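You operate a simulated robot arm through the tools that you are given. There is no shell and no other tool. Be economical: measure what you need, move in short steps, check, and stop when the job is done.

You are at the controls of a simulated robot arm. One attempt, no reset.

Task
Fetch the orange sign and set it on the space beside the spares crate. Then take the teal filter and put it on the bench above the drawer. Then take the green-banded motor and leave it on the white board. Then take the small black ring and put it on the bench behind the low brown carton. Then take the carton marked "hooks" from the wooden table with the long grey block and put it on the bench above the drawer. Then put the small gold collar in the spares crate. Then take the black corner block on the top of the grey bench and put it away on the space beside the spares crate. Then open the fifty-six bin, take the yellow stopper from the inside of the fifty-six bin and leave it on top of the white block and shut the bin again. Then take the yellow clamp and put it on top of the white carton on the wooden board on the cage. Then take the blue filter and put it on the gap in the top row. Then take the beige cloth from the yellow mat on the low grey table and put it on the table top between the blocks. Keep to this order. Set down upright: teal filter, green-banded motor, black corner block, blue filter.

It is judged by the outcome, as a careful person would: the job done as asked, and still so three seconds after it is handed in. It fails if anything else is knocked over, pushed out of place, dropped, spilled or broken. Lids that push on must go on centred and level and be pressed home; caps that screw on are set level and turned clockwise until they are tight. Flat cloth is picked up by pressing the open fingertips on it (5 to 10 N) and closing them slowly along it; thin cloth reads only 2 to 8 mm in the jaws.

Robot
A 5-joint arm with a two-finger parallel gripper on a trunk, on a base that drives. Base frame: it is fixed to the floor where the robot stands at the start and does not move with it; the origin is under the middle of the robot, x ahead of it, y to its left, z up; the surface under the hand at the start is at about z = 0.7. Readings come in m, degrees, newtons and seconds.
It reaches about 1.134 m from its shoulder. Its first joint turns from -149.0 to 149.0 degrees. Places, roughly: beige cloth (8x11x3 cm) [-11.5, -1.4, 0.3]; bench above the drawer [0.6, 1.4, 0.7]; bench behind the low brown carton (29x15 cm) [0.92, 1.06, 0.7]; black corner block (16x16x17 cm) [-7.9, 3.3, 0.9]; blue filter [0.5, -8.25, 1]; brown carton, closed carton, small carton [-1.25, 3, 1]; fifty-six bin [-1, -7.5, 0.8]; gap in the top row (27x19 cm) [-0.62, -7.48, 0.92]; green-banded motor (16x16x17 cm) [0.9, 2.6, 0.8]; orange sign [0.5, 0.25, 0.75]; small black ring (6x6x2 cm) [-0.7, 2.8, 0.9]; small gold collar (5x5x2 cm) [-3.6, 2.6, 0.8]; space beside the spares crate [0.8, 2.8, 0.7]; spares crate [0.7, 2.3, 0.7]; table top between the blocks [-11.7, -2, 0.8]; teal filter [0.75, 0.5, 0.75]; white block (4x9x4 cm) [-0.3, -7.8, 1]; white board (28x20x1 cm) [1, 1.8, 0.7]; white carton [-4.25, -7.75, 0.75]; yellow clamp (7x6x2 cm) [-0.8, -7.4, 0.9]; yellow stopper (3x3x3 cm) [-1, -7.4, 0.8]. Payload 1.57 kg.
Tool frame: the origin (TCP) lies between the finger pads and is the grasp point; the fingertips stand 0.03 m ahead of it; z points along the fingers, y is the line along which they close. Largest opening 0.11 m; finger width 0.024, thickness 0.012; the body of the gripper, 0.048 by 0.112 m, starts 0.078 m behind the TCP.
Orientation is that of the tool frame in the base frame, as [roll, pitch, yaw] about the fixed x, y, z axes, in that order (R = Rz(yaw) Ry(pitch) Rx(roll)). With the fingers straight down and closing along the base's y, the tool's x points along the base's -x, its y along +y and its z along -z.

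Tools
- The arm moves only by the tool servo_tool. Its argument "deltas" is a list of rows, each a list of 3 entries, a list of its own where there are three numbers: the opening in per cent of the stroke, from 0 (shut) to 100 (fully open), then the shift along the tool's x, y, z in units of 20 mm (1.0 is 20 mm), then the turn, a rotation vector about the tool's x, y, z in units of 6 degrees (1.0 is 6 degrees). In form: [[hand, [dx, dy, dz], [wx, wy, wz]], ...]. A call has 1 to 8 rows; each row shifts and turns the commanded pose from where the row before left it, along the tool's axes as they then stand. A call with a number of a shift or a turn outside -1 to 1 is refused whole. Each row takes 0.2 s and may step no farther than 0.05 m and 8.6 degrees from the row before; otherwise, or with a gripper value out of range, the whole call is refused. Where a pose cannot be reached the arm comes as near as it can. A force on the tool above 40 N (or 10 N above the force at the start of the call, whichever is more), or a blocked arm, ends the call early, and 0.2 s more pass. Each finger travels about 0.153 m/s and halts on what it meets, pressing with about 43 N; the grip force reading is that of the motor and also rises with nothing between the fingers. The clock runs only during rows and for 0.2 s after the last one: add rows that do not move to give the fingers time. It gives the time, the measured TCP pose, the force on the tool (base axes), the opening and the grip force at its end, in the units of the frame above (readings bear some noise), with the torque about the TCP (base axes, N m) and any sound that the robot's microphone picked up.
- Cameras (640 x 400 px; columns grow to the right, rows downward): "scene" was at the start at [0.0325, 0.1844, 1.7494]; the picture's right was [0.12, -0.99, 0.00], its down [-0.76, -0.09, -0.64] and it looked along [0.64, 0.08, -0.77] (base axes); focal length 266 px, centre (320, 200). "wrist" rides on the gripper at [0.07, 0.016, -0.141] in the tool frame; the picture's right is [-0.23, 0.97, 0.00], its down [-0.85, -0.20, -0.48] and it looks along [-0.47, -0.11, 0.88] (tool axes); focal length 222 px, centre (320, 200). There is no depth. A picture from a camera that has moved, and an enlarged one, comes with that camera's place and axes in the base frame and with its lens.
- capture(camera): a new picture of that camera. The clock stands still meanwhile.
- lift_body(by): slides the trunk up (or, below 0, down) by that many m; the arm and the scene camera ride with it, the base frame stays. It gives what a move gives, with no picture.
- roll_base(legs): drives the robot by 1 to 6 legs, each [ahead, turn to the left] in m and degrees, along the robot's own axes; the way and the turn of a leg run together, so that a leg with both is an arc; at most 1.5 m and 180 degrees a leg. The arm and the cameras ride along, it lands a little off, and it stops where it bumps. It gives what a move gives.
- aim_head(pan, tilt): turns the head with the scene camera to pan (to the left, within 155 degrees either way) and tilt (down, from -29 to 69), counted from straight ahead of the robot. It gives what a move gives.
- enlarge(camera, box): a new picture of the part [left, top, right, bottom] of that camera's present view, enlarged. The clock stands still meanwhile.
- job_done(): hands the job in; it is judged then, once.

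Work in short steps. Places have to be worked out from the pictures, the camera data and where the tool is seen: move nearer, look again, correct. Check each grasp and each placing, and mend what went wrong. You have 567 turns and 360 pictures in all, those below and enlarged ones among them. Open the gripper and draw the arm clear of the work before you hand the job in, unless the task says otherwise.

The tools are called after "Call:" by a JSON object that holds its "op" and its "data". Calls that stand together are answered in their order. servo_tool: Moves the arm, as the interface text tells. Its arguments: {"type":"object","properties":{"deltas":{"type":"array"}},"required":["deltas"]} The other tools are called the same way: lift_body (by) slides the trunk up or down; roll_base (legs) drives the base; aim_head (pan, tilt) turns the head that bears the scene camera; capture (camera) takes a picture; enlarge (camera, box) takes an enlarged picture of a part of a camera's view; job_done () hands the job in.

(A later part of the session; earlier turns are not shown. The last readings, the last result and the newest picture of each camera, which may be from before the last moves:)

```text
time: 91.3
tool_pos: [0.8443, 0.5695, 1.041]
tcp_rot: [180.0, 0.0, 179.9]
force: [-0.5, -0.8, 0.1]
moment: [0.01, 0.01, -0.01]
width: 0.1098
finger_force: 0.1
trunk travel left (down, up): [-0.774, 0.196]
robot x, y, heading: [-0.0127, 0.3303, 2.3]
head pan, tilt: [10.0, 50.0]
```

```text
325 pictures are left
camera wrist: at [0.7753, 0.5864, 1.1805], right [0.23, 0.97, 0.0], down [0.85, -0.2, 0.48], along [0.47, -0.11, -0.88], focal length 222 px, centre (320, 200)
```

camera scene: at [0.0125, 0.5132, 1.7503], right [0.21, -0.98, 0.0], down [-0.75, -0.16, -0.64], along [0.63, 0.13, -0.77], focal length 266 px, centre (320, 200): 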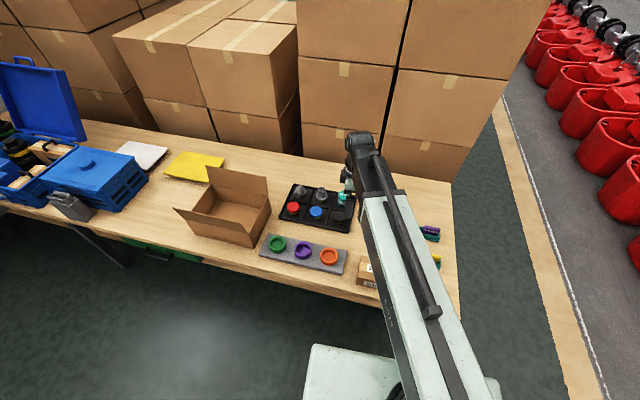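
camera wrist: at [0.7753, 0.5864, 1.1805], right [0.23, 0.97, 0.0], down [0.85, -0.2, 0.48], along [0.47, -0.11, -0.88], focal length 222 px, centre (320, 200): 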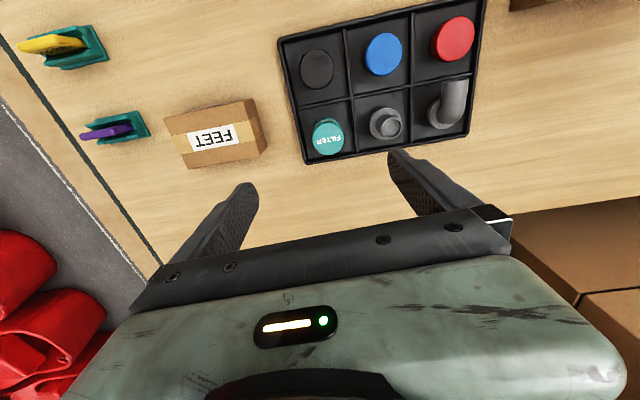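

Rays intersect consistently: filter top ≈ z 0.735 at (0.88, 0.58). I move over it and lower halfway.

Call:
{"op": "servo_tool", "data": {"deltas": [[100, [-0.85, 0.24, 0], [0, 0, 0]], [100, [-0.9, 0.24, 0], [0, 0, 0]]]}}

Call:
{"op": "lift_body", "data": {"by": -0.19}}

Call:
{"op": "capture", "data": {"camera": "wrist"}}

Call:
{"op": "enlarge", "data": {"camera": "scene", "box": [260, 120, 380, 240]}}

```text
time: 91.9
tool_pos: [0.8794, 0.5791, 1.0389]
tcp_rot: [179.9, 0.0, -180.0]
force: [-0.5, 0.6, -0.5]
moment: [-0.03, 0.01, 0.01]
width: 0.1101
finger_force: 0.1
trunk travel left (down, up): [-0.774, 0.196]
robot x, y, heading: [-0.0157, 0.3322, 1.9]
head pan, tilt: [10.0, 50.0]
```

```text
time: 94.0
tool_pos: [0.8796, 0.5792, 0.8494]
tcp_rot: [180.0, -0.1, 180.0]
force: [0.0, 0.3, -0.5]
moment: [-0.01, 0.01, -0.02]
width: 0.1101
finger_force: 0.1
trunk travel left (down, up): [-0.584, 0.386]
robot x, y, heading: [-0.0128, 0.3271, 2.2]
head pan, tilt: [10.0, 50.0]
```

```text
324 pictures are left
camera wrist: at [0.8102, 0.596, 0.9906], right [0.23, 0.97, 0.0], down [0.86, -0.2, 0.48], along [0.47, -0.11, -0.88], focal length 222 px, centre (320, 200)
```

wrist: 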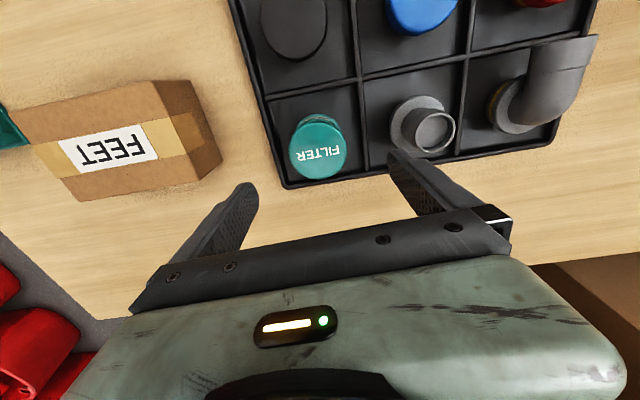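

```text
3.33 times, centred on (320, 180) of scene
camera zoom: at [0.0126, 0.5131, 1.5604], right [0.21, -0.98, 0.0], down [-0.75, -0.16, -0.64], along [0.63, 0.13, -0.77], focal length 887 px, centre (320, 267)
```

zoom: 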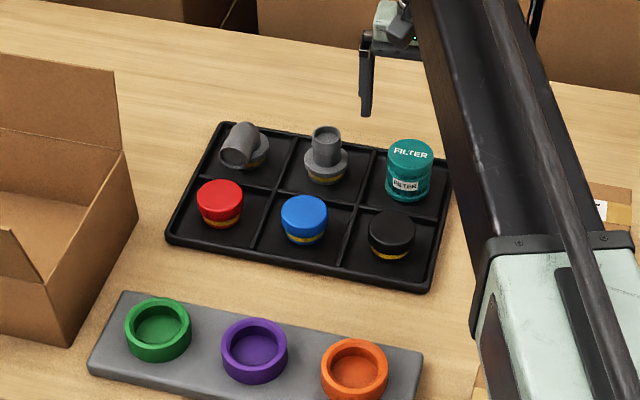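

Refined: filter top ≈ 0.765, centre (0.873, 0.581), ∅ ≈ 58 mm. Narrow the jaws to 80% to stay inside the cell and lower.

Call:
{"op": "servo_tool", "data": {"deltas": [[80, [0.33, 0.1, 0], [0, 0, 0]], [80, [0, 0, 0], [0, 0, 0]]]}}

Call:
{"op": "lift_body", "data": {"by": -0.06}}

Call:
{"op": "capture", "data": {"camera": "wrist"}}

Call:
{"op": "enlarge", "data": {"camera": "scene", "box": [280, 100, 400, 220]}}

```text
time: 94.6
tool_pos: [0.8723, 0.58, 0.8502]
tcp_rot: [-180.0, -0.1, -180.0]
force: [0.7, 0.1, 0.0]
moment: [0.0, -0.01, 0.02]
width: 0.088
finger_force: 0.0
trunk travel left (down, up): [-0.584, 0.386]
robot x, y, heading: [-0.0127, 0.3312, 2.0]
head pan, tilt: [10.0, 50.0]
```

```text
time: 95.6
tool_pos: [0.8728, 0.5802, 0.7913]
tcp_rot: [-179.9, 0.0, -179.9]
force: [0.7, 0.1, -0.8]
moment: [0.07, -0.03, 0.01]
width: 0.088
finger_force: 0.0
trunk travel left (down, up): [-0.524, 0.446]
robot x, y, heading: [-0.0107, 0.3266, 2.3]
head pan, tilt: [10.0, 50.0]
```

```text
322 pictures are left
camera wrist: at [0.8035, 0.5974, 0.9306], right [0.23, 0.97, 0.0], down [0.86, -0.2, 0.48], along [0.47, -0.11, -0.88], focal length 222 px, centre (320, 200)
```

wrist: 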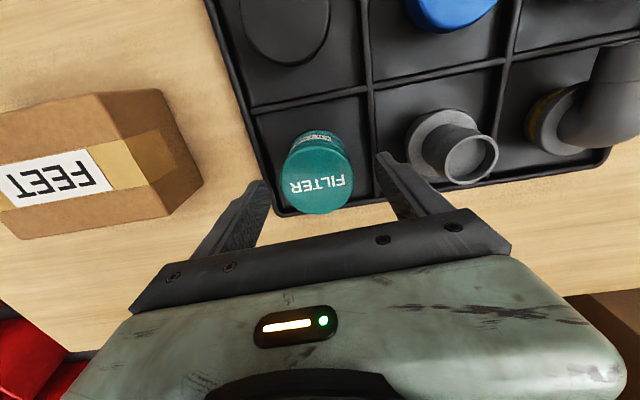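

```text
3.33 times, centred on (340, 160) of scene
camera zoom: at [0.0126, 0.5131, 1.5003], right [0.21, -0.98, 0.0], down [-0.75, -0.16, -0.64], along [0.63, 0.13, -0.77], focal length 887 px, centre (253, 333)
```

zoom: 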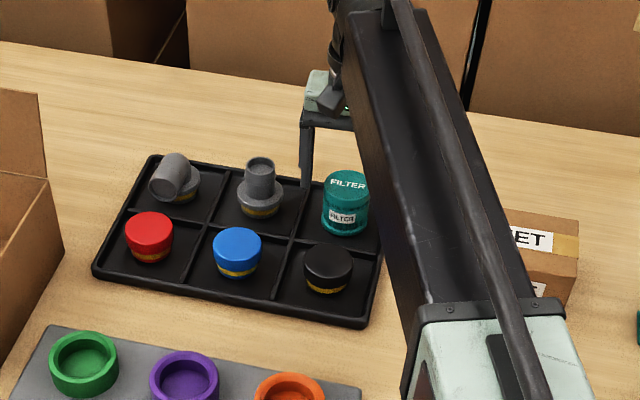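

Well centred. Lower the last 4 cm and close.

Call:
{"op": "servo_tool", "data": {"deltas": [[80, [-0.2, 0, 0], [0, 0, 0]]]}}

Call:
{"op": "lift_body", "data": {"by": -0.04}}

Call:
{"op": "servo_tool", "data": {"deltas": [[65, [0, 0, 0], [0, 0, 0]], [50, [0, 0, 0], [0, 0, 0]], [35, [0, 0, 0], [0, 0, 0]], [20, [0, 0, 0], [0, 0, 0]], [20, [0, 0, 0], [0, 0, 0]]]}}

Call:
{"op": "capture", "data": {"camera": "wrist"}}

```text
time: 96.0
tool_pos: [0.8761, 0.579, 0.7899]
tcp_rot: [-179.9, 0.0, -179.9]
force: [0.0, -0.9, 0.6]
moment: [0.0, 0.03, -0.01]
width: 0.0878
finger_force: 0.1
trunk travel left (down, up): [-0.524, 0.446]
robot x, y, heading: [-0.0122, 0.3313, 2.1]
head pan, tilt: [10.0, 50.0]
```

```text
time: 96.8
tool_pos: [0.8757, 0.5794, 0.7509]
tcp_rot: [-179.8, 0.0, -180.0]
force: [0.4, 0.6, -0.3]
moment: [0.0, 0.01, -0.01]
width: 0.0883
finger_force: 0.0
trunk travel left (down, up): [-0.484, 0.486]
robot x, y, heading: [-0.0117, 0.3321, 2.2]
head pan, tilt: [10.0, 50.0]
```

```text
time: 98.0
tool_pos: [0.8749, 0.5801, 0.7498]
tcp_rot: [180.0, 0.0, 179.9]
force: [0.3, -0.3, -0.3]
moment: [-0.01, 0.02, -0.01]
width: 0.0585
finger_force: 42.8
trunk travel left (down, up): [-0.484, 0.486]
robot x, y, heading: [-0.0129, 0.3283, 2.1]
head pan, tilt: [10.0, 50.0]
```

```text
320 pictures are left
camera wrist: at [0.8074, 0.5973, 0.8905], right [0.23, 0.97, 0.0], down [0.86, -0.2, 0.48], along [0.47, -0.11, -0.88], focal length 222 px, centre (320, 200)
```

wrist: 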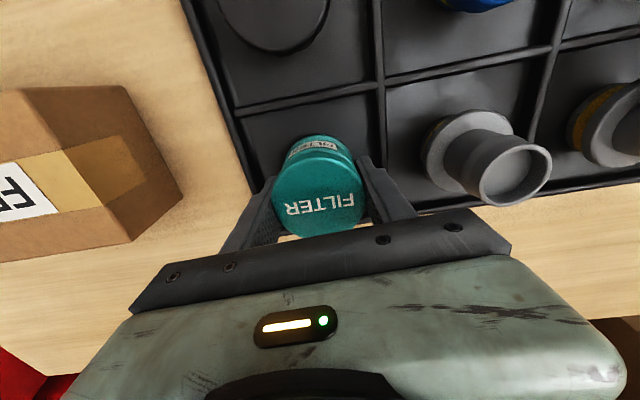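

Gripped (58 mm). Lift high and look at the drawer zone before moving.

Call:
{"op": "lift_body", "data": {"by": 0.4}}

Call:
{"op": "roll_base", "data": {"legs": [[-0.22, 0], [0, 88], [0.8, 0], [0, -88]]}}

Call:
{"op": "aim_head", "data": {"pan": 10, "tilt": 50}}

Call:
{"op": "capture", "data": {"camera": "scene"}}

Call:
{"op": "capture", "data": {"camera": "wrist"}}

```text
time: 101.8
tool_pos: [0.8745, 0.5799, 1.1511]
tcp_rot: [-180.0, -0.1, -180.0]
force: [0.8, -0.7, -0.2]
moment: [-0.01, 0.02, 0.04]
width: 0.0581
finger_force: 42.7
trunk travel left (down, up): [-0.884, 0.086]
robot x, y, heading: [-0.0137, 0.331, 2.1]
head pan, tilt: [10.0, 50.0]
```

```text
time: 114.9
tool_pos: [0.6918, 1.3167, 1.1509]
tcp_rot: [-180.0, -0.1, 176.6]
force: [-1.3, 0.3, -0.2]
moment: [-0.05, -0.01, -0.03]
width: 0.0584
finger_force: 43.1
trunk travel left (down, up): [-0.884, 0.086]
robot x, y, heading: [-0.2081, 1.164, -0.5]
head pan, tilt: [10.0, 50.0]
```

```text
time: 115.5
tool_pos: [0.693, 1.3171, 1.1495]
tcp_rot: [-180.0, 0.0, 176.8]
force: [1.0, 0.2, -0.9]
moment: [-0.07, 0.03, 0.02]
width: 0.0583
finger_force: 43.4
trunk travel left (down, up): [-0.884, 0.086]
robot x, y, heading: [-0.2076, 1.1641, -0.5]
head pan, tilt: [10.0, 50.0]
```

```text
319 pictures are left
camera scene: at [-0.1738, 1.3459, 1.8603], right [0.16, -0.99, 0.0], down [-0.76, -0.13, -0.64], along [0.63, 0.11, -0.77], focal length 266 px, centre (320, 200)
```

scene: 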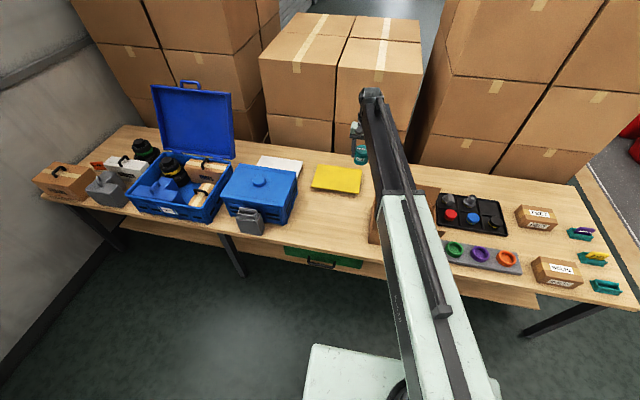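

```text
318 pictures are left
camera wrist: at [0.6255, 1.3387, 1.2906], right [0.28, 0.96, 0.0], down [0.84, -0.25, 0.48], along [0.46, -0.14, -0.88], focal length 222 px, centre (320, 200)
```

wrist: 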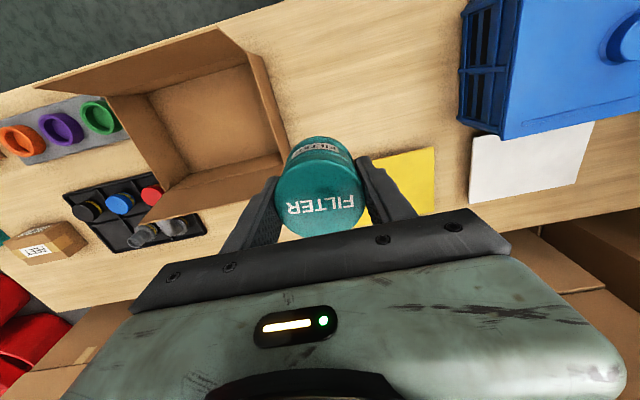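

Drawer spans y≈1.25–1.65; free bench between the open carton and blue crate. I'll put the filter at (0.62, 1.34), leaving space for the hooks carton.

Call:
{"op": "servo_tool", "data": {"deltas": [[20, [0.9, 0.25, 0], [0, 0, 0]], [20, [0.9, 0.25, 0], [0, 0, 0]], [20, [0.9, 0.25, 0], [0, 0, 0]], [20, [0.9, 0.25, 0], [0, 0, 0]]]}}

Call:
{"op": "lift_body", "data": {"by": -0.37}}

Call:
{"op": "enlarge", "data": {"camera": "scene", "box": [270, 110, 450, 290]}}

Call:
{"op": "capture", "data": {"camera": "wrist"}}

```text
time: 116.5
tool_pos: [0.6217, 1.3405, 1.1505]
tcp_rot: [-180.0, 0.0, 176.7]
force: [-0.1, -0.3, -0.9]
moment: [-0.01, 0.02, 0.01]
width: 0.0582
finger_force: 42.8
trunk travel left (down, up): [-0.884, 0.086]
robot x, y, heading: [-0.2088, 1.1648, -0.5]
head pan, tilt: [10.0, 50.0]
```

```text
time: 120.1
tool_pos: [0.6225, 1.3392, 0.7804]
tcp_rot: [180.0, -0.1, 176.9]
force: [0.5, 0.3, 0.1]
moment: [0.01, 0.0, 0.01]
width: 0.0584
finger_force: 43.2
trunk travel left (down, up): [-0.514, 0.456]
robot x, y, heading: [-0.2065, 1.1614, -0.5]
head pan, tilt: [10.0, 50.0]
```

```text
2.22 times, centred on (360, 200) of scene
camera zoom: at [-0.1737, 1.3459, 1.4904], right [0.16, -0.99, 0.0], down [-0.76, -0.13, -0.64], along [0.63, 0.11, -0.77], focal length 591 px, centre (231, 200)
```

zoom: 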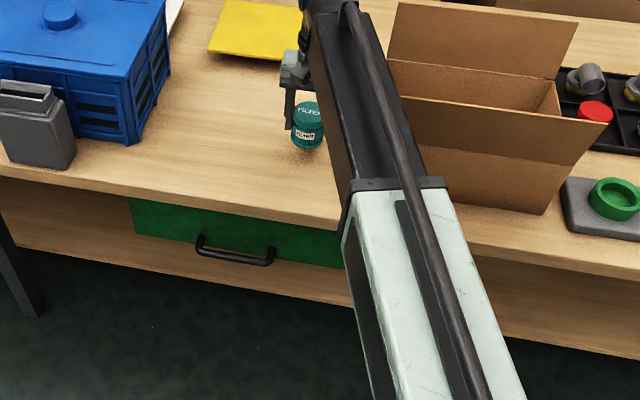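

```text
316 pictures are left
camera wrist: at [0.5544, 1.3611, 0.9206], right [0.28, 0.96, 0.0], down [0.84, -0.25, 0.48], along [0.46, -0.14, -0.88], focal length 222 px, centre (320, 200)
```

wrist: 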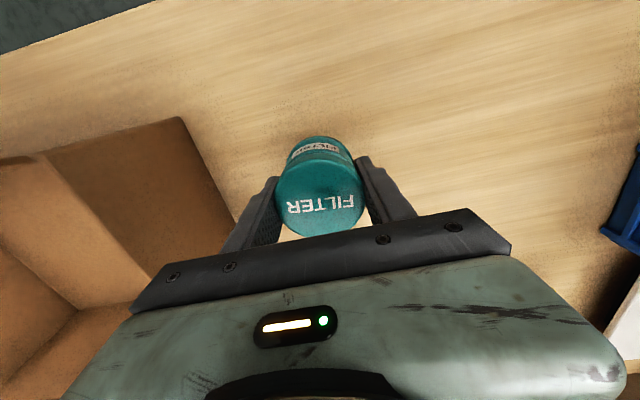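

Clear. Lower to just above the bench, then creep to contact.

Call:
{"op": "lift_body", "data": {"by": -0.03}}

Call:
{"op": "lift_body", "data": {"by": -0.004}}

Call:
{"op": "lift_body", "data": {"by": -0.003}}

```text
time: 120.8
tool_pos: [0.6219, 1.3395, 0.7501]
tcp_rot: [-180.0, 0.0, 176.7]
force: [0.3, 0.1, -0.6]
moment: [0.0, -0.02, -0.01]
width: 0.0581
finger_force: 43.0
trunk travel left (down, up): [-0.484, 0.486]
robot x, y, heading: [-0.2046, 1.1696, -0.5]
head pan, tilt: [10.0, 50.0]
```

```text
time: 121.3
tool_pos: [0.6212, 1.3391, 0.7475]
tcp_rot: [-180.0, 0.0, 176.8]
force: [2.3, 0.6, 11.0]
moment: [0.17, -0.14, 0.05]
width: 0.0582
finger_force: 43.3
trunk travel left (down, up): [-0.48, 0.49]
robot x, y, heading: [-0.2112, 1.163, -0.6]
head pan, tilt: [10.0, 50.0]
```

```text
time: 121.9
tool_pos: [0.6202, 1.3395, 0.7439]
tcp_rot: [180.0, 0.0, 176.7]
force: [1.0, 0.7, 12.0]
moment: [0.19, -0.1, 0.09]
width: 0.0579
finger_force: 42.8
trunk travel left (down, up): [-0.477, 0.493]
robot x, y, heading: [-0.2112, 1.1652, -0.5]
head pan, tilt: [10.0, 50.0]
```

Contact. Release slowly, then rise.

Call:
{"op": "servo_tool", "data": {"deltas": [[56, [0, 0, 0], [0, 0, 0]], [62, [0, 0, 0], [0, 0, 0]], [75, [0, 0, 0], [0, 0, 0]], [85, [0, 0, 0], [0, 0, 0]]]}}

Call:
{"op": "lift_body", "data": {"by": 0.15}}

Call:
{"op": "enlarge", "data": {"camera": "scene", "box": [270, 110, 450, 290]}}

Call:
{"op": "capture", "data": {"camera": "wrist"}}

```text
time: 122.9
tool_pos: [0.6215, 1.3405, 0.7426]
tcp_rot: [180.0, 0.0, 176.7]
force: [0.2, 0.4, -0.2]
moment: [-0.01, 0.03, -0.03]
width: 0.0935
finger_force: 0.1
trunk travel left (down, up): [-0.477, 0.493]
robot x, y, heading: [-0.2076, 1.1629, -0.5]
head pan, tilt: [10.0, 50.0]
```

```text
time: 124.6
tool_pos: [0.6212, 1.3407, 0.8943]
tcp_rot: [179.9, 0.0, 176.7]
force: [0.6, 1.0, 0.0]
moment: [0.0, 0.01, -0.01]
width: 0.0934
finger_force: 0.1
trunk travel left (down, up): [-0.627, 0.343]
robot x, y, heading: [-0.2061, 1.1628, -0.6]
head pan, tilt: [10.0, 50.0]
```

```text
2.22 times, centred on (360, 200) of scene
camera zoom: at [-0.1737, 1.3459, 1.6033], right [0.16, -0.99, 0.0], down [-0.76, -0.13, -0.64], along [0.63, 0.11, -0.77], focal length 591 px, centre (231, 200)
```

zoom: 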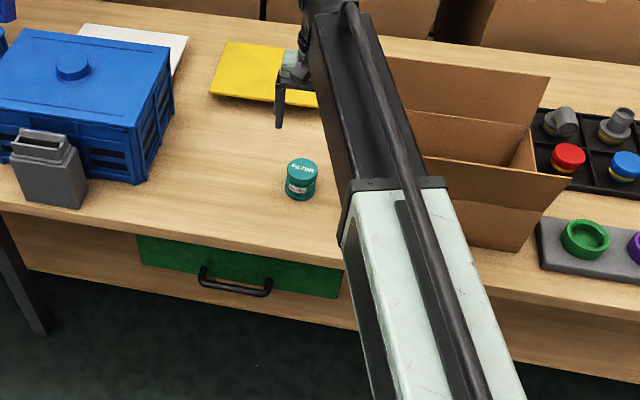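

```text
314 pictures are left
camera wrist: at [0.5545, 1.3612, 1.0335], right [0.28, 0.96, 0.0], down [0.84, -0.25, 0.48], along [0.46, -0.14, -0.88], focal length 222 px, centre (320, 200)
```

wrist: 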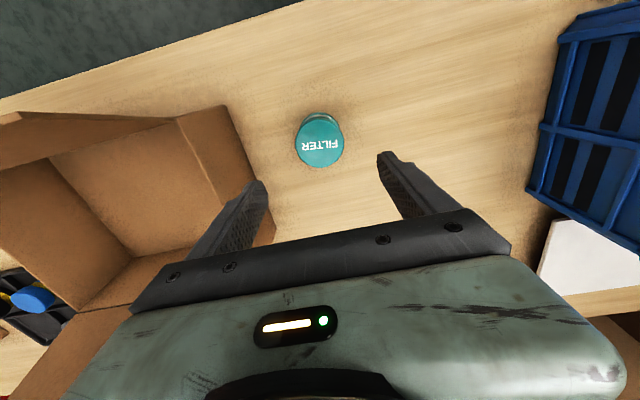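

Filter is upright in place. Next the green-banded motor: raise, turn, back up along the bench, and face it.

Call:
{"op": "lift_body", "data": {"by": 0.33}}

Call:
{"op": "roll_base", "data": {"legs": [[0, -89.5], [-1.25, 0], [0, 90], [0.15, 0]]}}

Call:
{"op": "aim_head", "data": {"pan": 0, "tilt": 50}}

Call:
{"op": "capture", "data": {"camera": "scene"}}

Call:
{"op": "capture", "data": {"camera": "wrist"}}

```text
time: 127.9
tool_pos: [0.6218, 1.3399, 1.2238]
tcp_rot: [-179.9, 0.0, 176.8]
force: [-1.0, 0.0, 0.4]
moment: [0.02, -0.03, 0.02]
width: 0.0938
finger_force: 0.1
trunk travel left (down, up): [-0.957, 0.013]
robot x, y, heading: [-0.2034, 1.1646, -0.6]
head pan, tilt: [10.0, 50.0]
```

```text
time: 142.8
tool_pos: [0.8075, 2.5589, 1.2226]
tcp_rot: [-180.0, -0.1, 175.0]
force: [0.1, 0.0, 0.9]
moment: [-0.04, 0.03, -0.01]
width: 0.0935
finger_force: 0.0
trunk travel left (down, up): [-0.957, 0.013]
robot x, y, heading: [-0.0288, 2.3879, -1.7]
head pan, tilt: [10.0, 50.0]
```

```text
time: 143.5
tool_pos: [0.8057, 2.5589, 1.2224]
tcp_rot: [-180.0, 0.1, 175.0]
force: [-1.0, 0.2, 0.6]
moment: [0.02, 0.04, 0.0]
width: 0.0933
finger_force: 0.1
trunk travel left (down, up): [-0.957, 0.013]
robot x, y, heading: [-0.0275, 2.3877, -1.6]
head pan, tilt: [0.0, 50.0]
```

```text
313 pictures are left
camera scene: at [0.0081, 2.5526, 1.9334], right [-0.03, -1.0, 0.0], down [-0.77, 0.02, -0.64], along [0.64, -0.02, -0.77], focal length 266 px, centre (320, 200)
```

scene: 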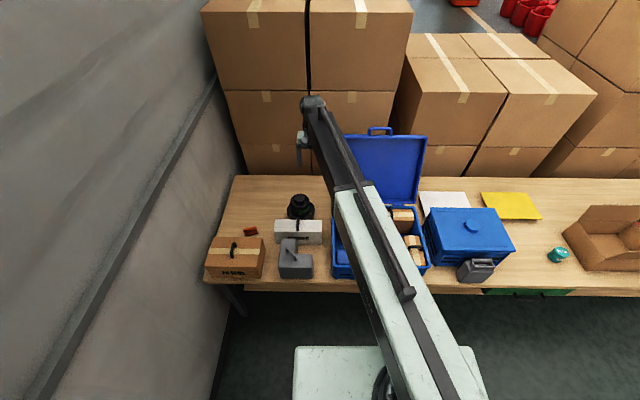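

```text
312 pictures are left
camera wrist: at [0.7383, 2.581, 1.3635], right [0.31, 0.95, 0.0], down [0.83, -0.27, 0.48], along [0.45, -0.15, -0.88], focal length 222 px, centre (320, 200)
```

wrist: 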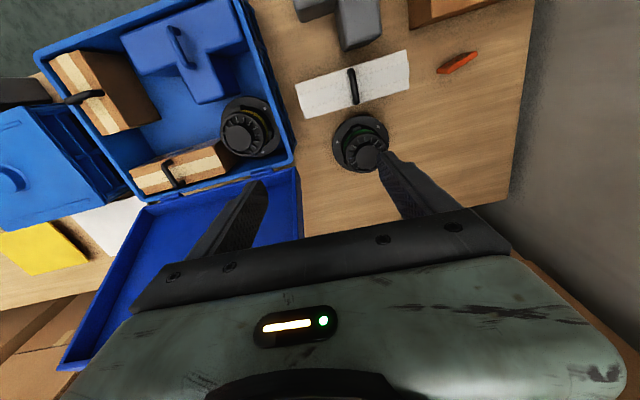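

Call:
{"op": "enlarge", "data": {"camera": "scene", "box": [260, 170, 340, 250]}}

Call:
{"op": "enlarge", "data": {"camera": "wrist", "box": [310, 90, 420, 190]}}

```text
5.00 times, centred on (300, 210) of scene
camera zoom: at [0.0081, 2.5526, 1.9334], right [-0.03, -1.0, 0.0], down [-0.77, 0.02, -0.64], along [0.64, -0.02, -0.77], focal length 1331 px, centre (420, 150)
```

zoom: 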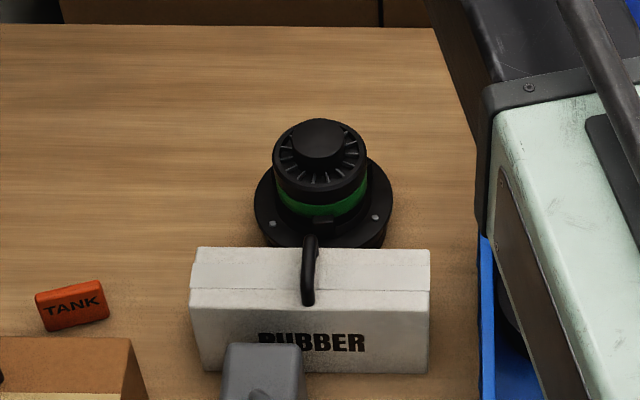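

```text
4.00 times, centred on (365, 140) of wrist
camera zoom: at [0.7383, 2.581, 1.3635], right [0.31, 0.95, 0.0], down [0.83, -0.27, 0.48], along [0.45, -0.15, -0.88], focal length 888 px, centre (140, 440)
```

zoom: 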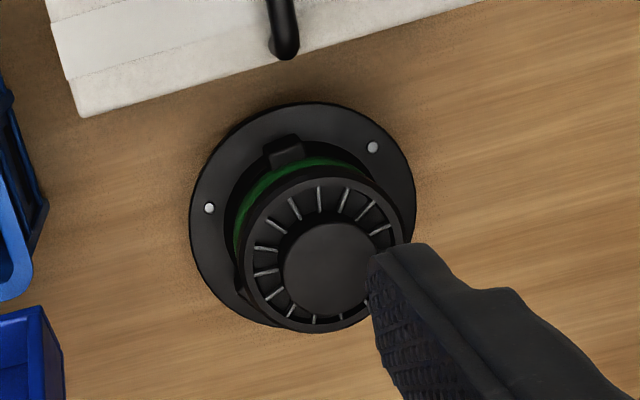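

Motor: body ∅≈90 mm, knob top at z≈0.855, centre (0.924, 2.634). Moving above with jaws fully open.

Call:
{"op": "servo_tool", "data": {"deltas": [[100, [-0.925, 0.71, 0], [0, 0, 0]], [100, [-0.925, 0.71, 0], [0, 0, 0]], [100, [-0.925, 0.71, 0], [0, 0, 0]], [100, [-0.925, 0.71, 0], [0, 0, 0]], [100, [-0.925, 0.71, 0], [0, 0, 0]], [100, [-0.925, 0.71, 0], [0, 0, 0]]]}}

Call:
{"op": "lift_body", "data": {"by": -0.24}}

Call:
{"op": "capture", "data": {"camera": "wrist"}}

Call:
{"op": "enlarge", "data": {"camera": "scene", "box": [240, 60, 360, 220]}}

```text
time: 144.9
tool_pos: [0.8851, 2.6232, 1.2223]
tcp_rot: [180.0, 0.1, 175.0]
force: [0.2, 0.3, -0.1]
moment: [-0.05, 0.0, 0.01]
width: 0.1101
finger_force: 0.1
out of reach, approached as far as the arm can: row 5, 6
trunk travel left (down, up): [-0.957, 0.013]
robot x, y, heading: [-0.0272, 2.3842, -1.7]
head pan, tilt: [0.0, 50.0]
```

```text
time: 147.4
tool_pos: [0.8822, 2.6237, 0.9845]
tcp_rot: [180.0, 0.1, 175.0]
force: [0.0, 0.5, -0.3]
moment: [0.0, -0.02, -0.01]
width: 0.1102
finger_force: 0.0
trunk travel left (down, up): [-0.717, 0.253]
robot x, y, heading: [-0.0286, 2.389, -1.9]
head pan, tilt: [0.0, 50.0]
```

```text
309 pictures are left
camera wrist: at [0.8167, 2.6467, 1.1235], right [0.31, 0.95, 0.0], down [0.83, -0.27, 0.48], along [0.46, -0.15, -0.88], focal length 222 px, centre (320, 200)
```

wrist: 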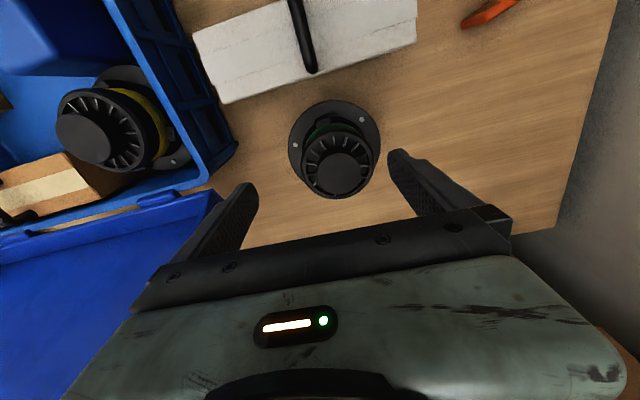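

```text
2.50 times, centred on (300, 140) of scene
camera zoom: at [0.0078, 2.553, 1.6934], right [-0.03, -1.0, 0.0], down [-0.77, 0.02, -0.64], along [0.64, -0.02, -0.77], focal length 665 px, centre (370, 350)
```

zoom: 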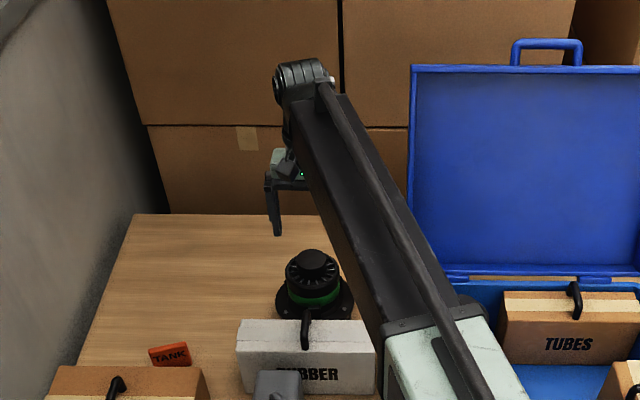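

The target is just past reach; drive 9 cm forward and correct with the arm.

Call:
{"op": "roll_base", "data": {"legs": [[0.09, 0]]}}

```text
time: 148.5
tool_pos: [0.973, 2.6211, 0.9827]
tcp_rot: [179.9, 0.1, 175.0]
force: [-0.3, -0.4, -0.7]
moment: [0.04, 0.01, 0.03]
width: 0.11
finger_force: 0.0
trunk travel left (down, up): [-0.717, 0.253]
robot x, y, heading: [0.059, 2.3831, -1.8]
head pan, tilt: [0.0, 50.0]
```

Call:
{"op": "servo_tool", "data": {"deltas": [[100, [0.8, 0.22, 0], [0, 0, 0]], [100, [0.8, 0.22, 0], [0, 0, 0]], [100, [0.8, 0.2, 0], [0, 0, 0]]]}}

Call:
{"op": "lift_body", "data": {"by": -0.08}}

Call:
{"op": "capture", "data": {"camera": "wrist"}}

Call:
{"op": "enlarge", "data": {"camera": "scene", "box": [240, 60, 360, 220]}}

```text
time: 149.3
tool_pos: [0.9249, 2.6362, 0.9824]
tcp_rot: [-180.0, 0.2, 175.0]
force: [0.1, 1.1, -0.3]
moment: [-0.01, -0.01, -0.01]
width: 0.11
finger_force: 0.0
trunk travel left (down, up): [-0.717, 0.253]
robot x, y, heading: [0.058, 2.3823, -1.5]
head pan, tilt: [0.0, 50.0]
```

```text
time: 150.5
tool_pos: [0.925, 2.6361, 0.9038]
tcp_rot: [-180.0, 0.1, 175.0]
force: [1.3, -0.7, 0.7]
moment: [0.02, -0.02, 0.02]
width: 0.1101
finger_force: 0.0
trunk travel left (down, up): [-0.637, 0.333]
robot x, y, heading: [0.0576, 2.3838, -1.9]
head pan, tilt: [0.0, 50.0]
```

```text
307 pictures are left
camera wrist: at [0.8583, 2.66, 1.0435], right [0.31, 0.95, 0.0], down [0.83, -0.27, 0.48], along [0.46, -0.15, -0.88], focal length 222 px, centre (320, 200)
```

wrist: 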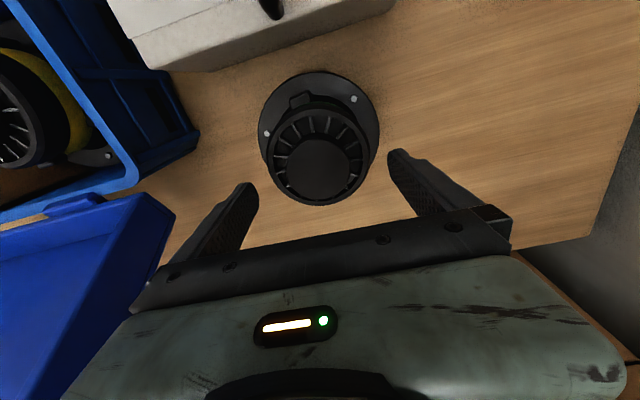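

```text
2.50 times, centred on (300, 140) of scene
camera zoom: at [0.0969, 2.5503, 1.6133], right [-0.03, -1.0, 0.0], down [-0.77, 0.02, -0.64], along [0.64, -0.02, -0.77], focal length 665 px, centre (370, 350)
```

zoom: 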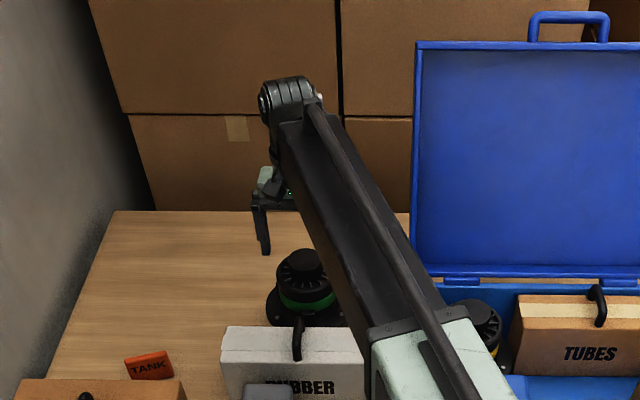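

Centred. Lower in two stages.

Call:
{"op": "lift_body", "data": {"by": -0.05}}

Call:
{"op": "capture", "data": {"camera": "wrist"}}

```text
time: 151.4
tool_pos: [0.926, 2.637, 0.853]
tcp_rot: [-180.0, 0.1, 175.1]
force: [0.3, 0.7, 0.7]
moment: [-0.04, -0.02, -0.02]
width: 0.11
finger_force: 0.0
trunk travel left (down, up): [-0.587, 0.383]
robot x, y, heading: [0.0584, 2.3809, -1.6]
head pan, tilt: [0.0, 50.0]
```

```text
305 pictures are left
camera wrist: at [0.8583, 2.66, 0.9934], right [0.31, 0.95, 0.0], down [0.83, -0.27, 0.48], along [0.46, -0.15, -0.88], focal length 222 px, centre (320, 200)
```

wrist: 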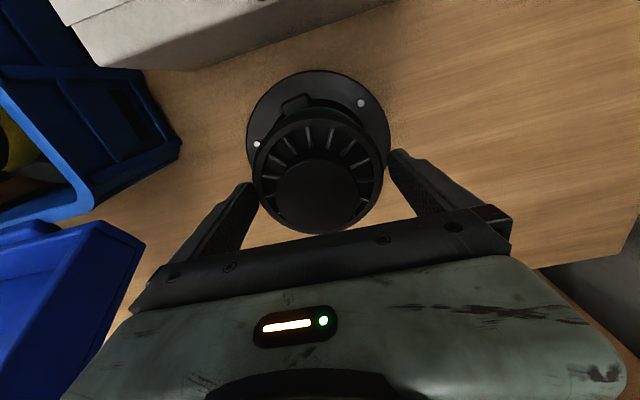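

Call:
{"op": "lift_body", "data": {"by": -0.03}}

Call:
{"op": "lift_body", "data": {"by": -0.027}}

Call:
{"op": "servo_tool", "data": {"deltas": [[90, [0, 0, 0], [0, 0, 0]], [75, [0, 0, 0], [0, 0, 0]], [60, [0, 0, 0], [0, 0, 0]], [50, [0, 0, 0], [0, 0, 0]]]}}

Call:
{"op": "capture", "data": {"camera": "wrist"}}

```text
time: 152.2
tool_pos: [0.9261, 2.6363, 0.8239]
tcp_rot: [180.0, 0.1, 175.0]
force: [-0.5, 0.3, -0.2]
moment: [-0.02, 0.04, -0.01]
width: 0.1099
finger_force: 0.0
trunk travel left (down, up): [-0.557, 0.413]
robot x, y, heading: [0.0544, 2.3807, -1.9]
head pan, tilt: [0.0, 50.0]
```

```text
time: 152.9
tool_pos: [0.9267, 2.6371, 0.7965]
tcp_rot: [180.0, 0.2, 174.9]
force: [0.8, 0.4, 0.6]
moment: [0.02, -0.03, 0.02]
width: 0.11
finger_force: 0.1
trunk travel left (down, up): [-0.53, 0.44]
robot x, y, heading: [0.0568, 2.3818, -1.4]
head pan, tilt: [0.0, 50.0]
```

```text
time: 153.9
tool_pos: [0.9244, 2.6361, 0.7973]
tcp_rot: [180.0, 0.1, 175.0]
force: [1.0, -5.0, 0.9]
moment: [-0.5, 0.12, 0.07]
width: 0.0996
finger_force: 43.3
trunk travel left (down, up): [-0.53, 0.44]
robot x, y, heading: [0.0613, 2.3824, -1.8]
head pan, tilt: [0.0, 50.0]
```

```text
304 pictures are left
camera wrist: at [0.8584, 2.6595, 0.9365], right [0.31, 0.95, 0.0], down [0.83, -0.27, 0.48], along [0.46, -0.15, -0.88], focal length 222 px, centre (320, 200)
```

wrist: 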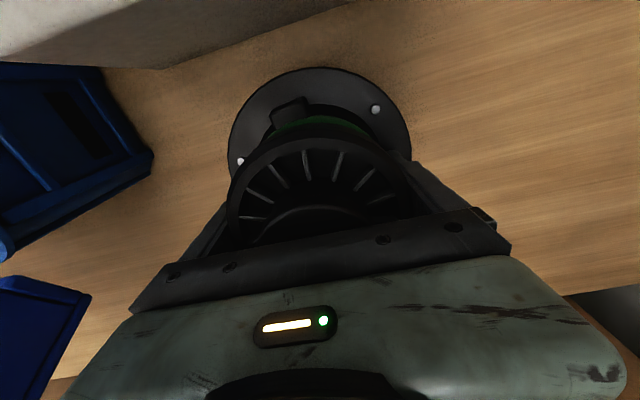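

Gripped on the body (99.6 mm). Lift gently and check.

Call:
{"op": "lift_body", "data": {"by": 0.05}}

Call:
{"op": "lift_body", "data": {"by": 0.35}}

Call:
{"op": "capture", "data": {"camera": "scene"}}

```text
time: 154.8
tool_pos: [0.9258, 2.6368, 0.8454]
tcp_rot: [179.9, 0.2, 175.0]
force: [0.0, 0.0, -12.0]
moment: [0.03, 0.0, 0.01]
width: 0.0995
finger_force: 42.6
trunk travel left (down, up): [-0.58, 0.39]
robot x, y, heading: [0.0604, 2.3792, -1.8]
head pan, tilt: [0.0, 50.0]
```

```text
time: 158.2
tool_pos: [0.9268, 2.6353, 1.195]
tcp_rot: [-179.9, 0.2, 175.0]
force: [-0.9, 0.8, -11.6]
moment: [-0.03, -0.03, 0.02]
width: 0.0995
finger_force: 43.1
trunk travel left (down, up): [-0.93, 0.04]
robot x, y, heading: [0.0559, 2.3828, -1.6]
head pan, tilt: [0.0, 50.0]
```

```text
303 pictures are left
camera scene: at [0.099, 2.5509, 1.9062], right [-0.03, -1.0, 0.0], down [-0.77, 0.02, -0.64], along [0.64, -0.02, -0.77], focal length 266 px, centre (320, 200)
```

scene: 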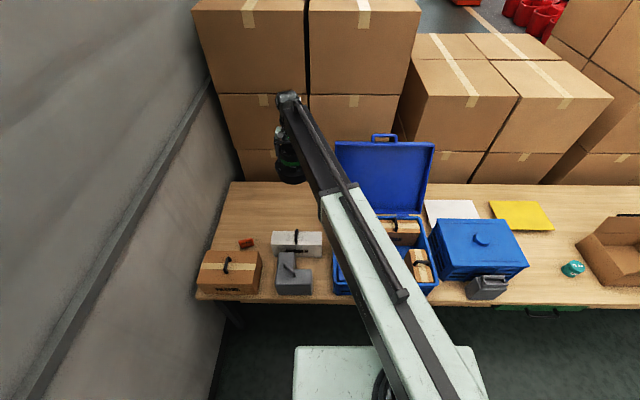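

Held firmly (≈12 N). I back away before turning so the lid is avoided, then reposition opposite the white board.

Call:
{"op": "roll_base", "data": {"legs": [[-0.25, 0], [0, -88.4], [0.5, 0], [0, 90]]}}

Call:
{"op": "aim_head", "data": {"pan": -15, "tilt": 45}}

Call:
{"op": "capture", "data": {"camera": "scene"}}

```text
time: 170.2
tool_pos: [0.6648, 2.1527, 1.1958]
tcp_rot: [-180.0, 0.1, 175.9]
force: [-0.4, -1.3, -10.2]
moment: [0.0, -0.01, 0.01]
width: 0.0994
finger_force: 42.9
trunk travel left (down, up): [-0.93, 0.04]
robot x, y, heading: [-0.1971, 1.8753, -1.2]
head pan, tilt: [0.0, 50.0]
```

```text
time: 171.0
tool_pos: [0.6658, 2.1536, 1.1951]
tcp_rot: [180.0, 0.2, 175.9]
force: [-0.3, -0.8, -11.5]
moment: [0.0, 0.01, -0.02]
width: 0.0997
finger_force: 43.0
trunk travel left (down, up): [-0.93, 0.04]
robot x, y, heading: [-0.1984, 1.8744, -1.0]
head pan, tilt: [-15.0, 45.0]
```

```text
302 pictures are left
camera scene: at [-0.1589, 2.0195, 1.9132], right [-0.27, -0.96, 0.0], down [-0.68, 0.19, -0.71], along [0.68, -0.19, -0.71], focal length 266 px, centre (320, 200)
```

scene: 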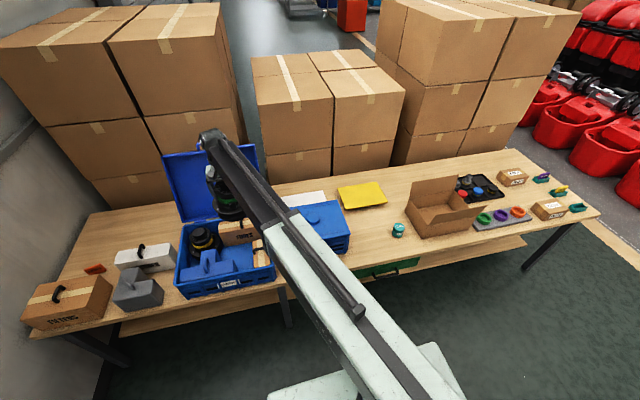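

Swing the arm right, clear of the lid.

Call:
{"op": "servo_tool", "data": {"deltas": [[50, [-0.07, -1, 0], [0, 0, 0]], [50, [-0.07, -1, 0], [0, 0, 0]], [50, [-0.07, -1, 0], [0, 0, 0]], [50, [-0.07, -1, 0], [0, 0, 0]], [50, [-0.07, -1, 0], [0, 0, 0]], [50, [-0.07, -1, 0], [0, 0, 0]], [50, [-0.07, -1, 0], [0, 0, 0]], [50, [-0.07, -1, 0], [0, 0, 0]]]}}

Call:
{"op": "servo_tool", "data": {"deltas": [[50, [-0.07, -1, 0], [0, 0, 0]], [50, [-0.07, -1, 0], [0, 0, 0]], [50, [-0.07, -1, 0], [0, 0, 0]], [50, [-0.07, -1, 0], [0, 0, 0]], [50, [-0.07, -1, 0], [0, 0, 0]], [50, [-0.07, -1, 0], [0, 0, 0]], [50, [-0.07, -1, 0], [0, 0, 0]], [50, [-0.07, -1, 0], [0, 0, 0]]]}}

Call:
{"op": "capture", "data": {"camera": "scene"}}

```text
time: 172.8
tool_pos: [0.6658, 1.994, 1.1952]
tcp_rot: [180.0, 0.0, 175.9]
force: [0.1, -0.1, -12.3]
moment: [0.05, 0.01, 0.01]
width: 0.0995
finger_force: 43.0
trunk travel left (down, up): [-0.93, 0.04]
robot x, y, heading: [-0.1991, 1.8711, -1.0]
head pan, tilt: [-15.0, 45.0]
```

```text
time: 174.6
tool_pos: [0.6648, 1.831, 1.1954]
tcp_rot: [-179.9, 0.0, 175.9]
force: [-0.6, 0.1, -12.0]
moment: [-0.02, 0.01, 0.02]
width: 0.0995
finger_force: 42.6
trunk travel left (down, up): [-0.93, 0.04]
robot x, y, heading: [-0.1967, 1.8759, -0.8]
head pan, tilt: [-15.0, 45.0]
```

```text
301 pictures are left
camera scene: at [-0.1588, 2.0187, 1.9132], right [-0.28, -0.96, 0.0], down [-0.68, 0.2, -0.71], along [0.68, -0.19, -0.71], focal length 266 px, centre (320, 200)
```

scene: 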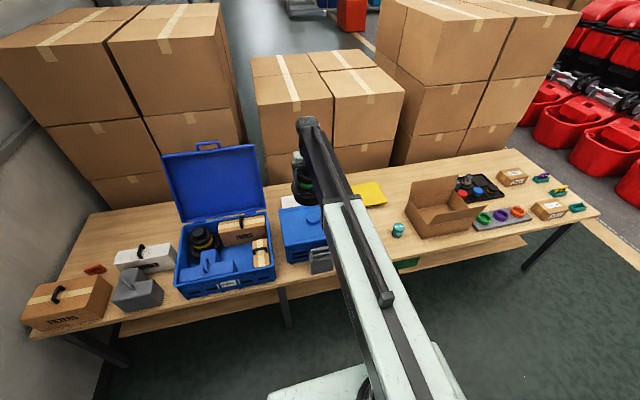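

Drive forward and view the white board.

Call:
{"op": "roll_base", "data": {"legs": [[0.22, 0]]}}

Call:
{"op": "aim_head", "data": {"pan": -20, "tilt": 45}}

Call:
{"op": "capture", "data": {"camera": "wrist"}}

Call:
{"op": "capture", "data": {"camera": "scene"}}

```text
time: 176.3
tool_pos: [0.8844, 1.8252, 1.1946]
tcp_rot: [180.0, 0.0, 175.7]
force: [1.7, 0.0, -12.6]
moment: [0.02, 0.07, 0.01]
width: 0.0993
finger_force: 42.9
trunk travel left (down, up): [-0.93, 0.04]
robot x, y, heading: [0.0235, 1.869, -1.2]
head pan, tilt: [-15.0, 45.0]
```

```text
time: 176.9
tool_pos: [0.8842, 1.8243, 1.1957]
tcp_rot: [179.9, 0.1, 175.7]
force: [-1.4, 1.4, -10.8]
moment: [0.0, 0.02, -0.02]
width: 0.0995
finger_force: 42.8
trunk travel left (down, up): [-0.93, 0.04]
robot x, y, heading: [0.0236, 1.868, -1.2]
head pan, tilt: [-20.0, 45.0]
```

```text
300 pictures are left
camera wrist: at [0.8172, 1.8483, 1.3356], right [0.3, 0.95, 0.0], down [0.84, -0.26, 0.48], along [0.46, -0.14, -0.88], focal length 222 px, centre (320, 200)
```

wrist: 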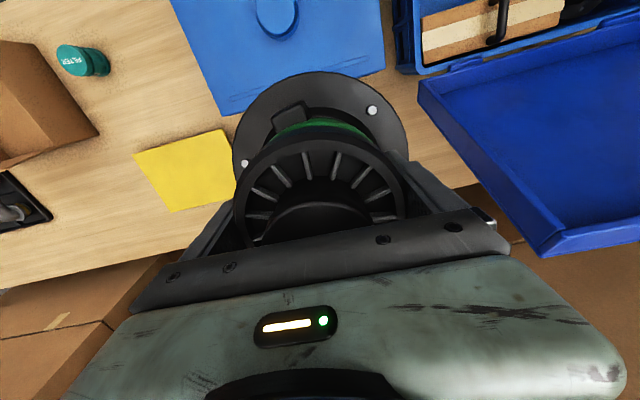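

```text
299 pictures are left
camera scene: at [0.0594, 2.0087, 1.9132], right [-0.36, -0.93, 0.0], down [-0.66, 0.25, -0.71], along [0.66, -0.25, -0.71], focal length 266 px, centre (320, 200)
```

scene: 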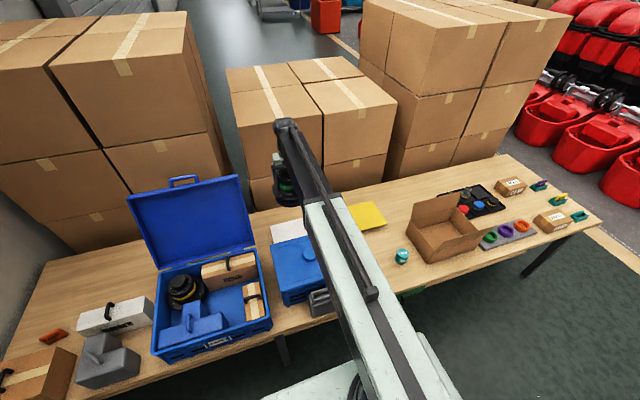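

Call:
{"op": "enlarge", "data": {"camera": "scene", "box": [220, 160, 400, 310]}}

```text
2.67 times, centred on (310, 235) of scene
camera zoom: at [0.0594, 2.0087, 1.9132], right [-0.36, -0.93, 0.0], down [-0.66, 0.25, -0.71], along [0.66, -0.25, -0.71], focal length 710 px, centre (347, 107)
```

zoom: 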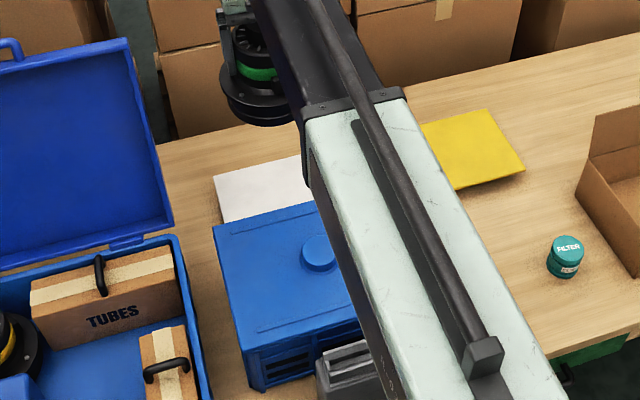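

White board spans x≈0.88–1.08, y≈1.67–1.93; centre (0.98, 1.80). Move the motor over it.

Call:
{"op": "servo_tool", "data": {"deltas": [[50, [-0.854, -0.136, 0], [0, 0, 0]], [50, [-0.854, -0.136, 0], [0, 0, 0]], [50, [-0.854, -0.136, 0], [0, 0, 0]], [50, [-0.854, -0.136, 0], [0, 0, 0]], [50, [-0.854, -0.136, 0], [0, 0, 0]], [50, [-0.854, -0.136, 0], [0, 0, 0]]]}}

Call:
{"op": "lift_body", "data": {"by": -0.3}}

Call:
{"op": "capture", "data": {"camera": "wrist"}}

Call:
{"op": "enlarge", "data": {"camera": "scene", "box": [220, 60, 400, 240]}}

```text
time: 178.3
tool_pos: [0.9676, 1.8056, 1.1957]
tcp_rot: [179.9, 0.1, 175.7]
force: [-0.1, 0.2, -12.1]
moment: [-0.01, 0.05, -0.01]
width: 0.0995
finger_force: 42.3
out of reach, approached as far as the arm can: row 6
trunk travel left (down, up): [-0.93, 0.04]
robot x, y, heading: [0.0198, 1.8688, -0.9]
head pan, tilt: [-20.0, 45.0]
```

```text
time: 181.3
tool_pos: [0.9692, 1.8049, 0.8949]
tcp_rot: [-179.9, 0.0, 175.7]
force: [0.0, -0.2, -11.8]
moment: [0.07, 0.01, 0.01]
width: 0.0993
finger_force: 43.0
trunk travel left (down, up): [-0.63, 0.34]
robot x, y, heading: [0.0214, 1.869, -1.1]
head pan, tilt: [-20.0, 45.0]
```

```text
297 pictures are left
camera wrist: at [0.9005, 1.8286, 1.0354], right [0.3, 0.95, 0.0], down [0.84, -0.26, 0.48], along [0.46, -0.14, -0.88], focal length 222 px, centre (320, 200)
```

wrist: 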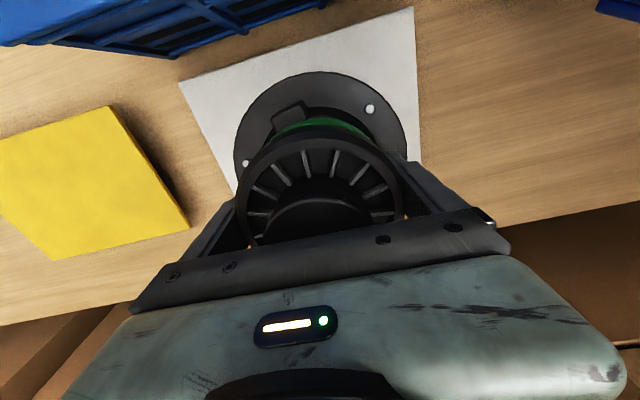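

```text
2.22 times, centred on (310, 150) of scene
camera zoom: at [0.0591, 2.0086, 1.6132], right [-0.36, -0.93, 0.0], down [-0.66, 0.25, -0.71], along [0.66, -0.25, -0.71], focal length 591 px, centre (342, 311)
```

zoom: 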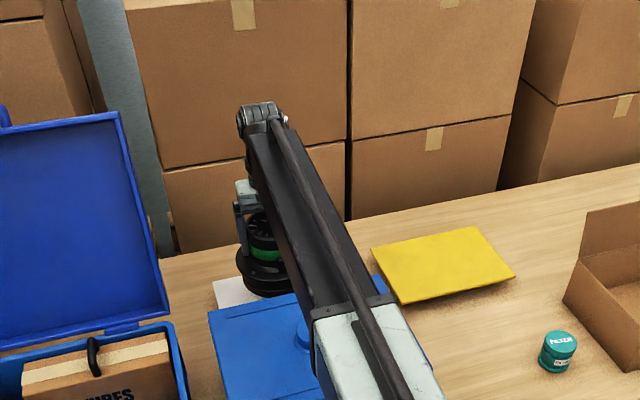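

Board centre from this view is ≈ (0.96, 1.80); the motor is right above. Lower and creep to contact.

Call:
{"op": "lift_body", "data": {"by": -0.075}}

Call:
{"op": "lift_body", "data": {"by": -0.008}}

Call:
{"op": "lift_body", "data": {"by": -0.004}}

```text
time: 182.2
tool_pos: [0.967, 1.8072, 0.8449]
tcp_rot: [-180.0, 0.9, 175.6]
force: [2.7, -0.6, 54.5]
moment: [0.02, 0.94, -0.31]
width: 0.0992
finger_force: 42.9
trunk travel left (down, up): [-0.573, 0.397]
robot x, y, heading: [0.0203, 1.8696, -1.3]
head pan, tilt: [-20.0, 45.0]
stopped: the force on the tool passed its limit at 112 N (the readings are from after the stop); the commanded pose is now the measured one
```

```text
time: 182.4
tool_pos: [0.967, 1.8057, 0.8448]
tcp_rot: [-180.0, 0.8, 175.7]
force: [0.0, -0.3, 55.6]
moment: [0.19, 1.15, -0.04]
width: 0.099
finger_force: 42.8
trunk travel left (down, up): [-0.573, 0.397]
robot x, y, heading: [0.0233, 1.8678, -0.8]
head pan, tilt: [-20.0, 45.0]
stopped: the force on the tool passed its limit at 74 N (the readings are from after the stop); the commanded pose is now the measured one
```

```text
time: 182.8
tool_pos: [0.9667, 1.8067, 0.8444]
tcp_rot: [-179.9, 1.0, 175.5]
force: [1.0, -0.1, 60.9]
moment: [0.25, 1.27, 0.0]
width: 0.0991
finger_force: 43.3
trunk travel left (down, up): [-0.573, 0.397]
robot x, y, heading: [0.0238, 1.8676, -1.0]
head pan, tilt: [-20.0, 45.0]
stopped: the force on the tool passed its limit at 73 N (the readings are from after the stop); the commanded pose is now the measured one
```

Contact came about 4 cm earlier than expected. Back off a bit and look.

Call:
{"op": "lift_body", "data": {"by": 0.012}}

Call:
{"op": "capture", "data": {"camera": "wrist"}}

Call:
{"op": "enlarge", "data": {"camera": "scene", "box": [240, 60, 400, 220]}}

```text
time: 183.4
tool_pos: [0.9723, 1.8049, 0.8492]
tcp_rot: [180.0, 0.6, 175.7]
force: [1.1, 1.6, -12.2]
moment: [0.1, 0.03, -0.01]
width: 0.0993
finger_force: 43.2
trunk travel left (down, up): [-0.585, 0.385]
robot x, y, heading: [0.019, 1.8706, -1.0]
head pan, tilt: [-20.0, 45.0]
```

```text
295 pictures are left
camera wrist: at [0.9032, 1.8288, 0.9888], right [0.3, 0.95, 0.0], down [0.83, -0.26, 0.49], along [0.47, -0.14, -0.87], focal length 222 px, centre (320, 200)
```

wrist: 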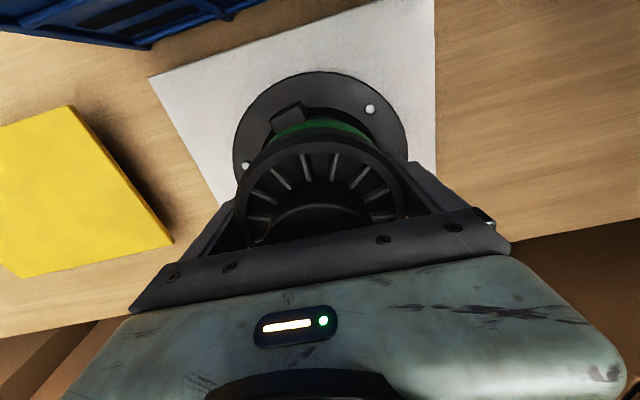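

```text
2.50 times, centred on (320, 140) of scene
camera zoom: at [0.0599, 2.0086, 1.5676], right [-0.36, -0.93, 0.0], down [-0.66, 0.25, -0.71], along [0.66, -0.25, -0.71], focal length 665 px, centre (320, 350)
```

zoom: 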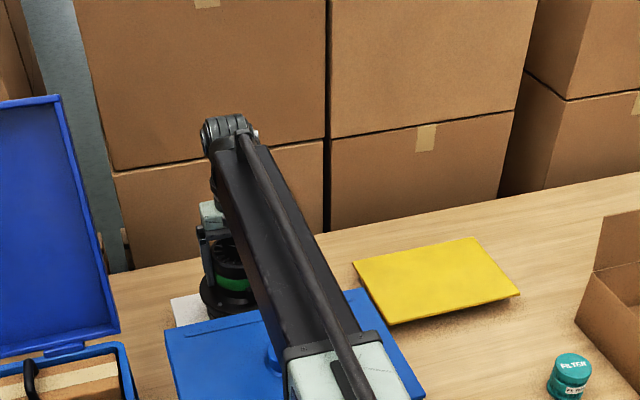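

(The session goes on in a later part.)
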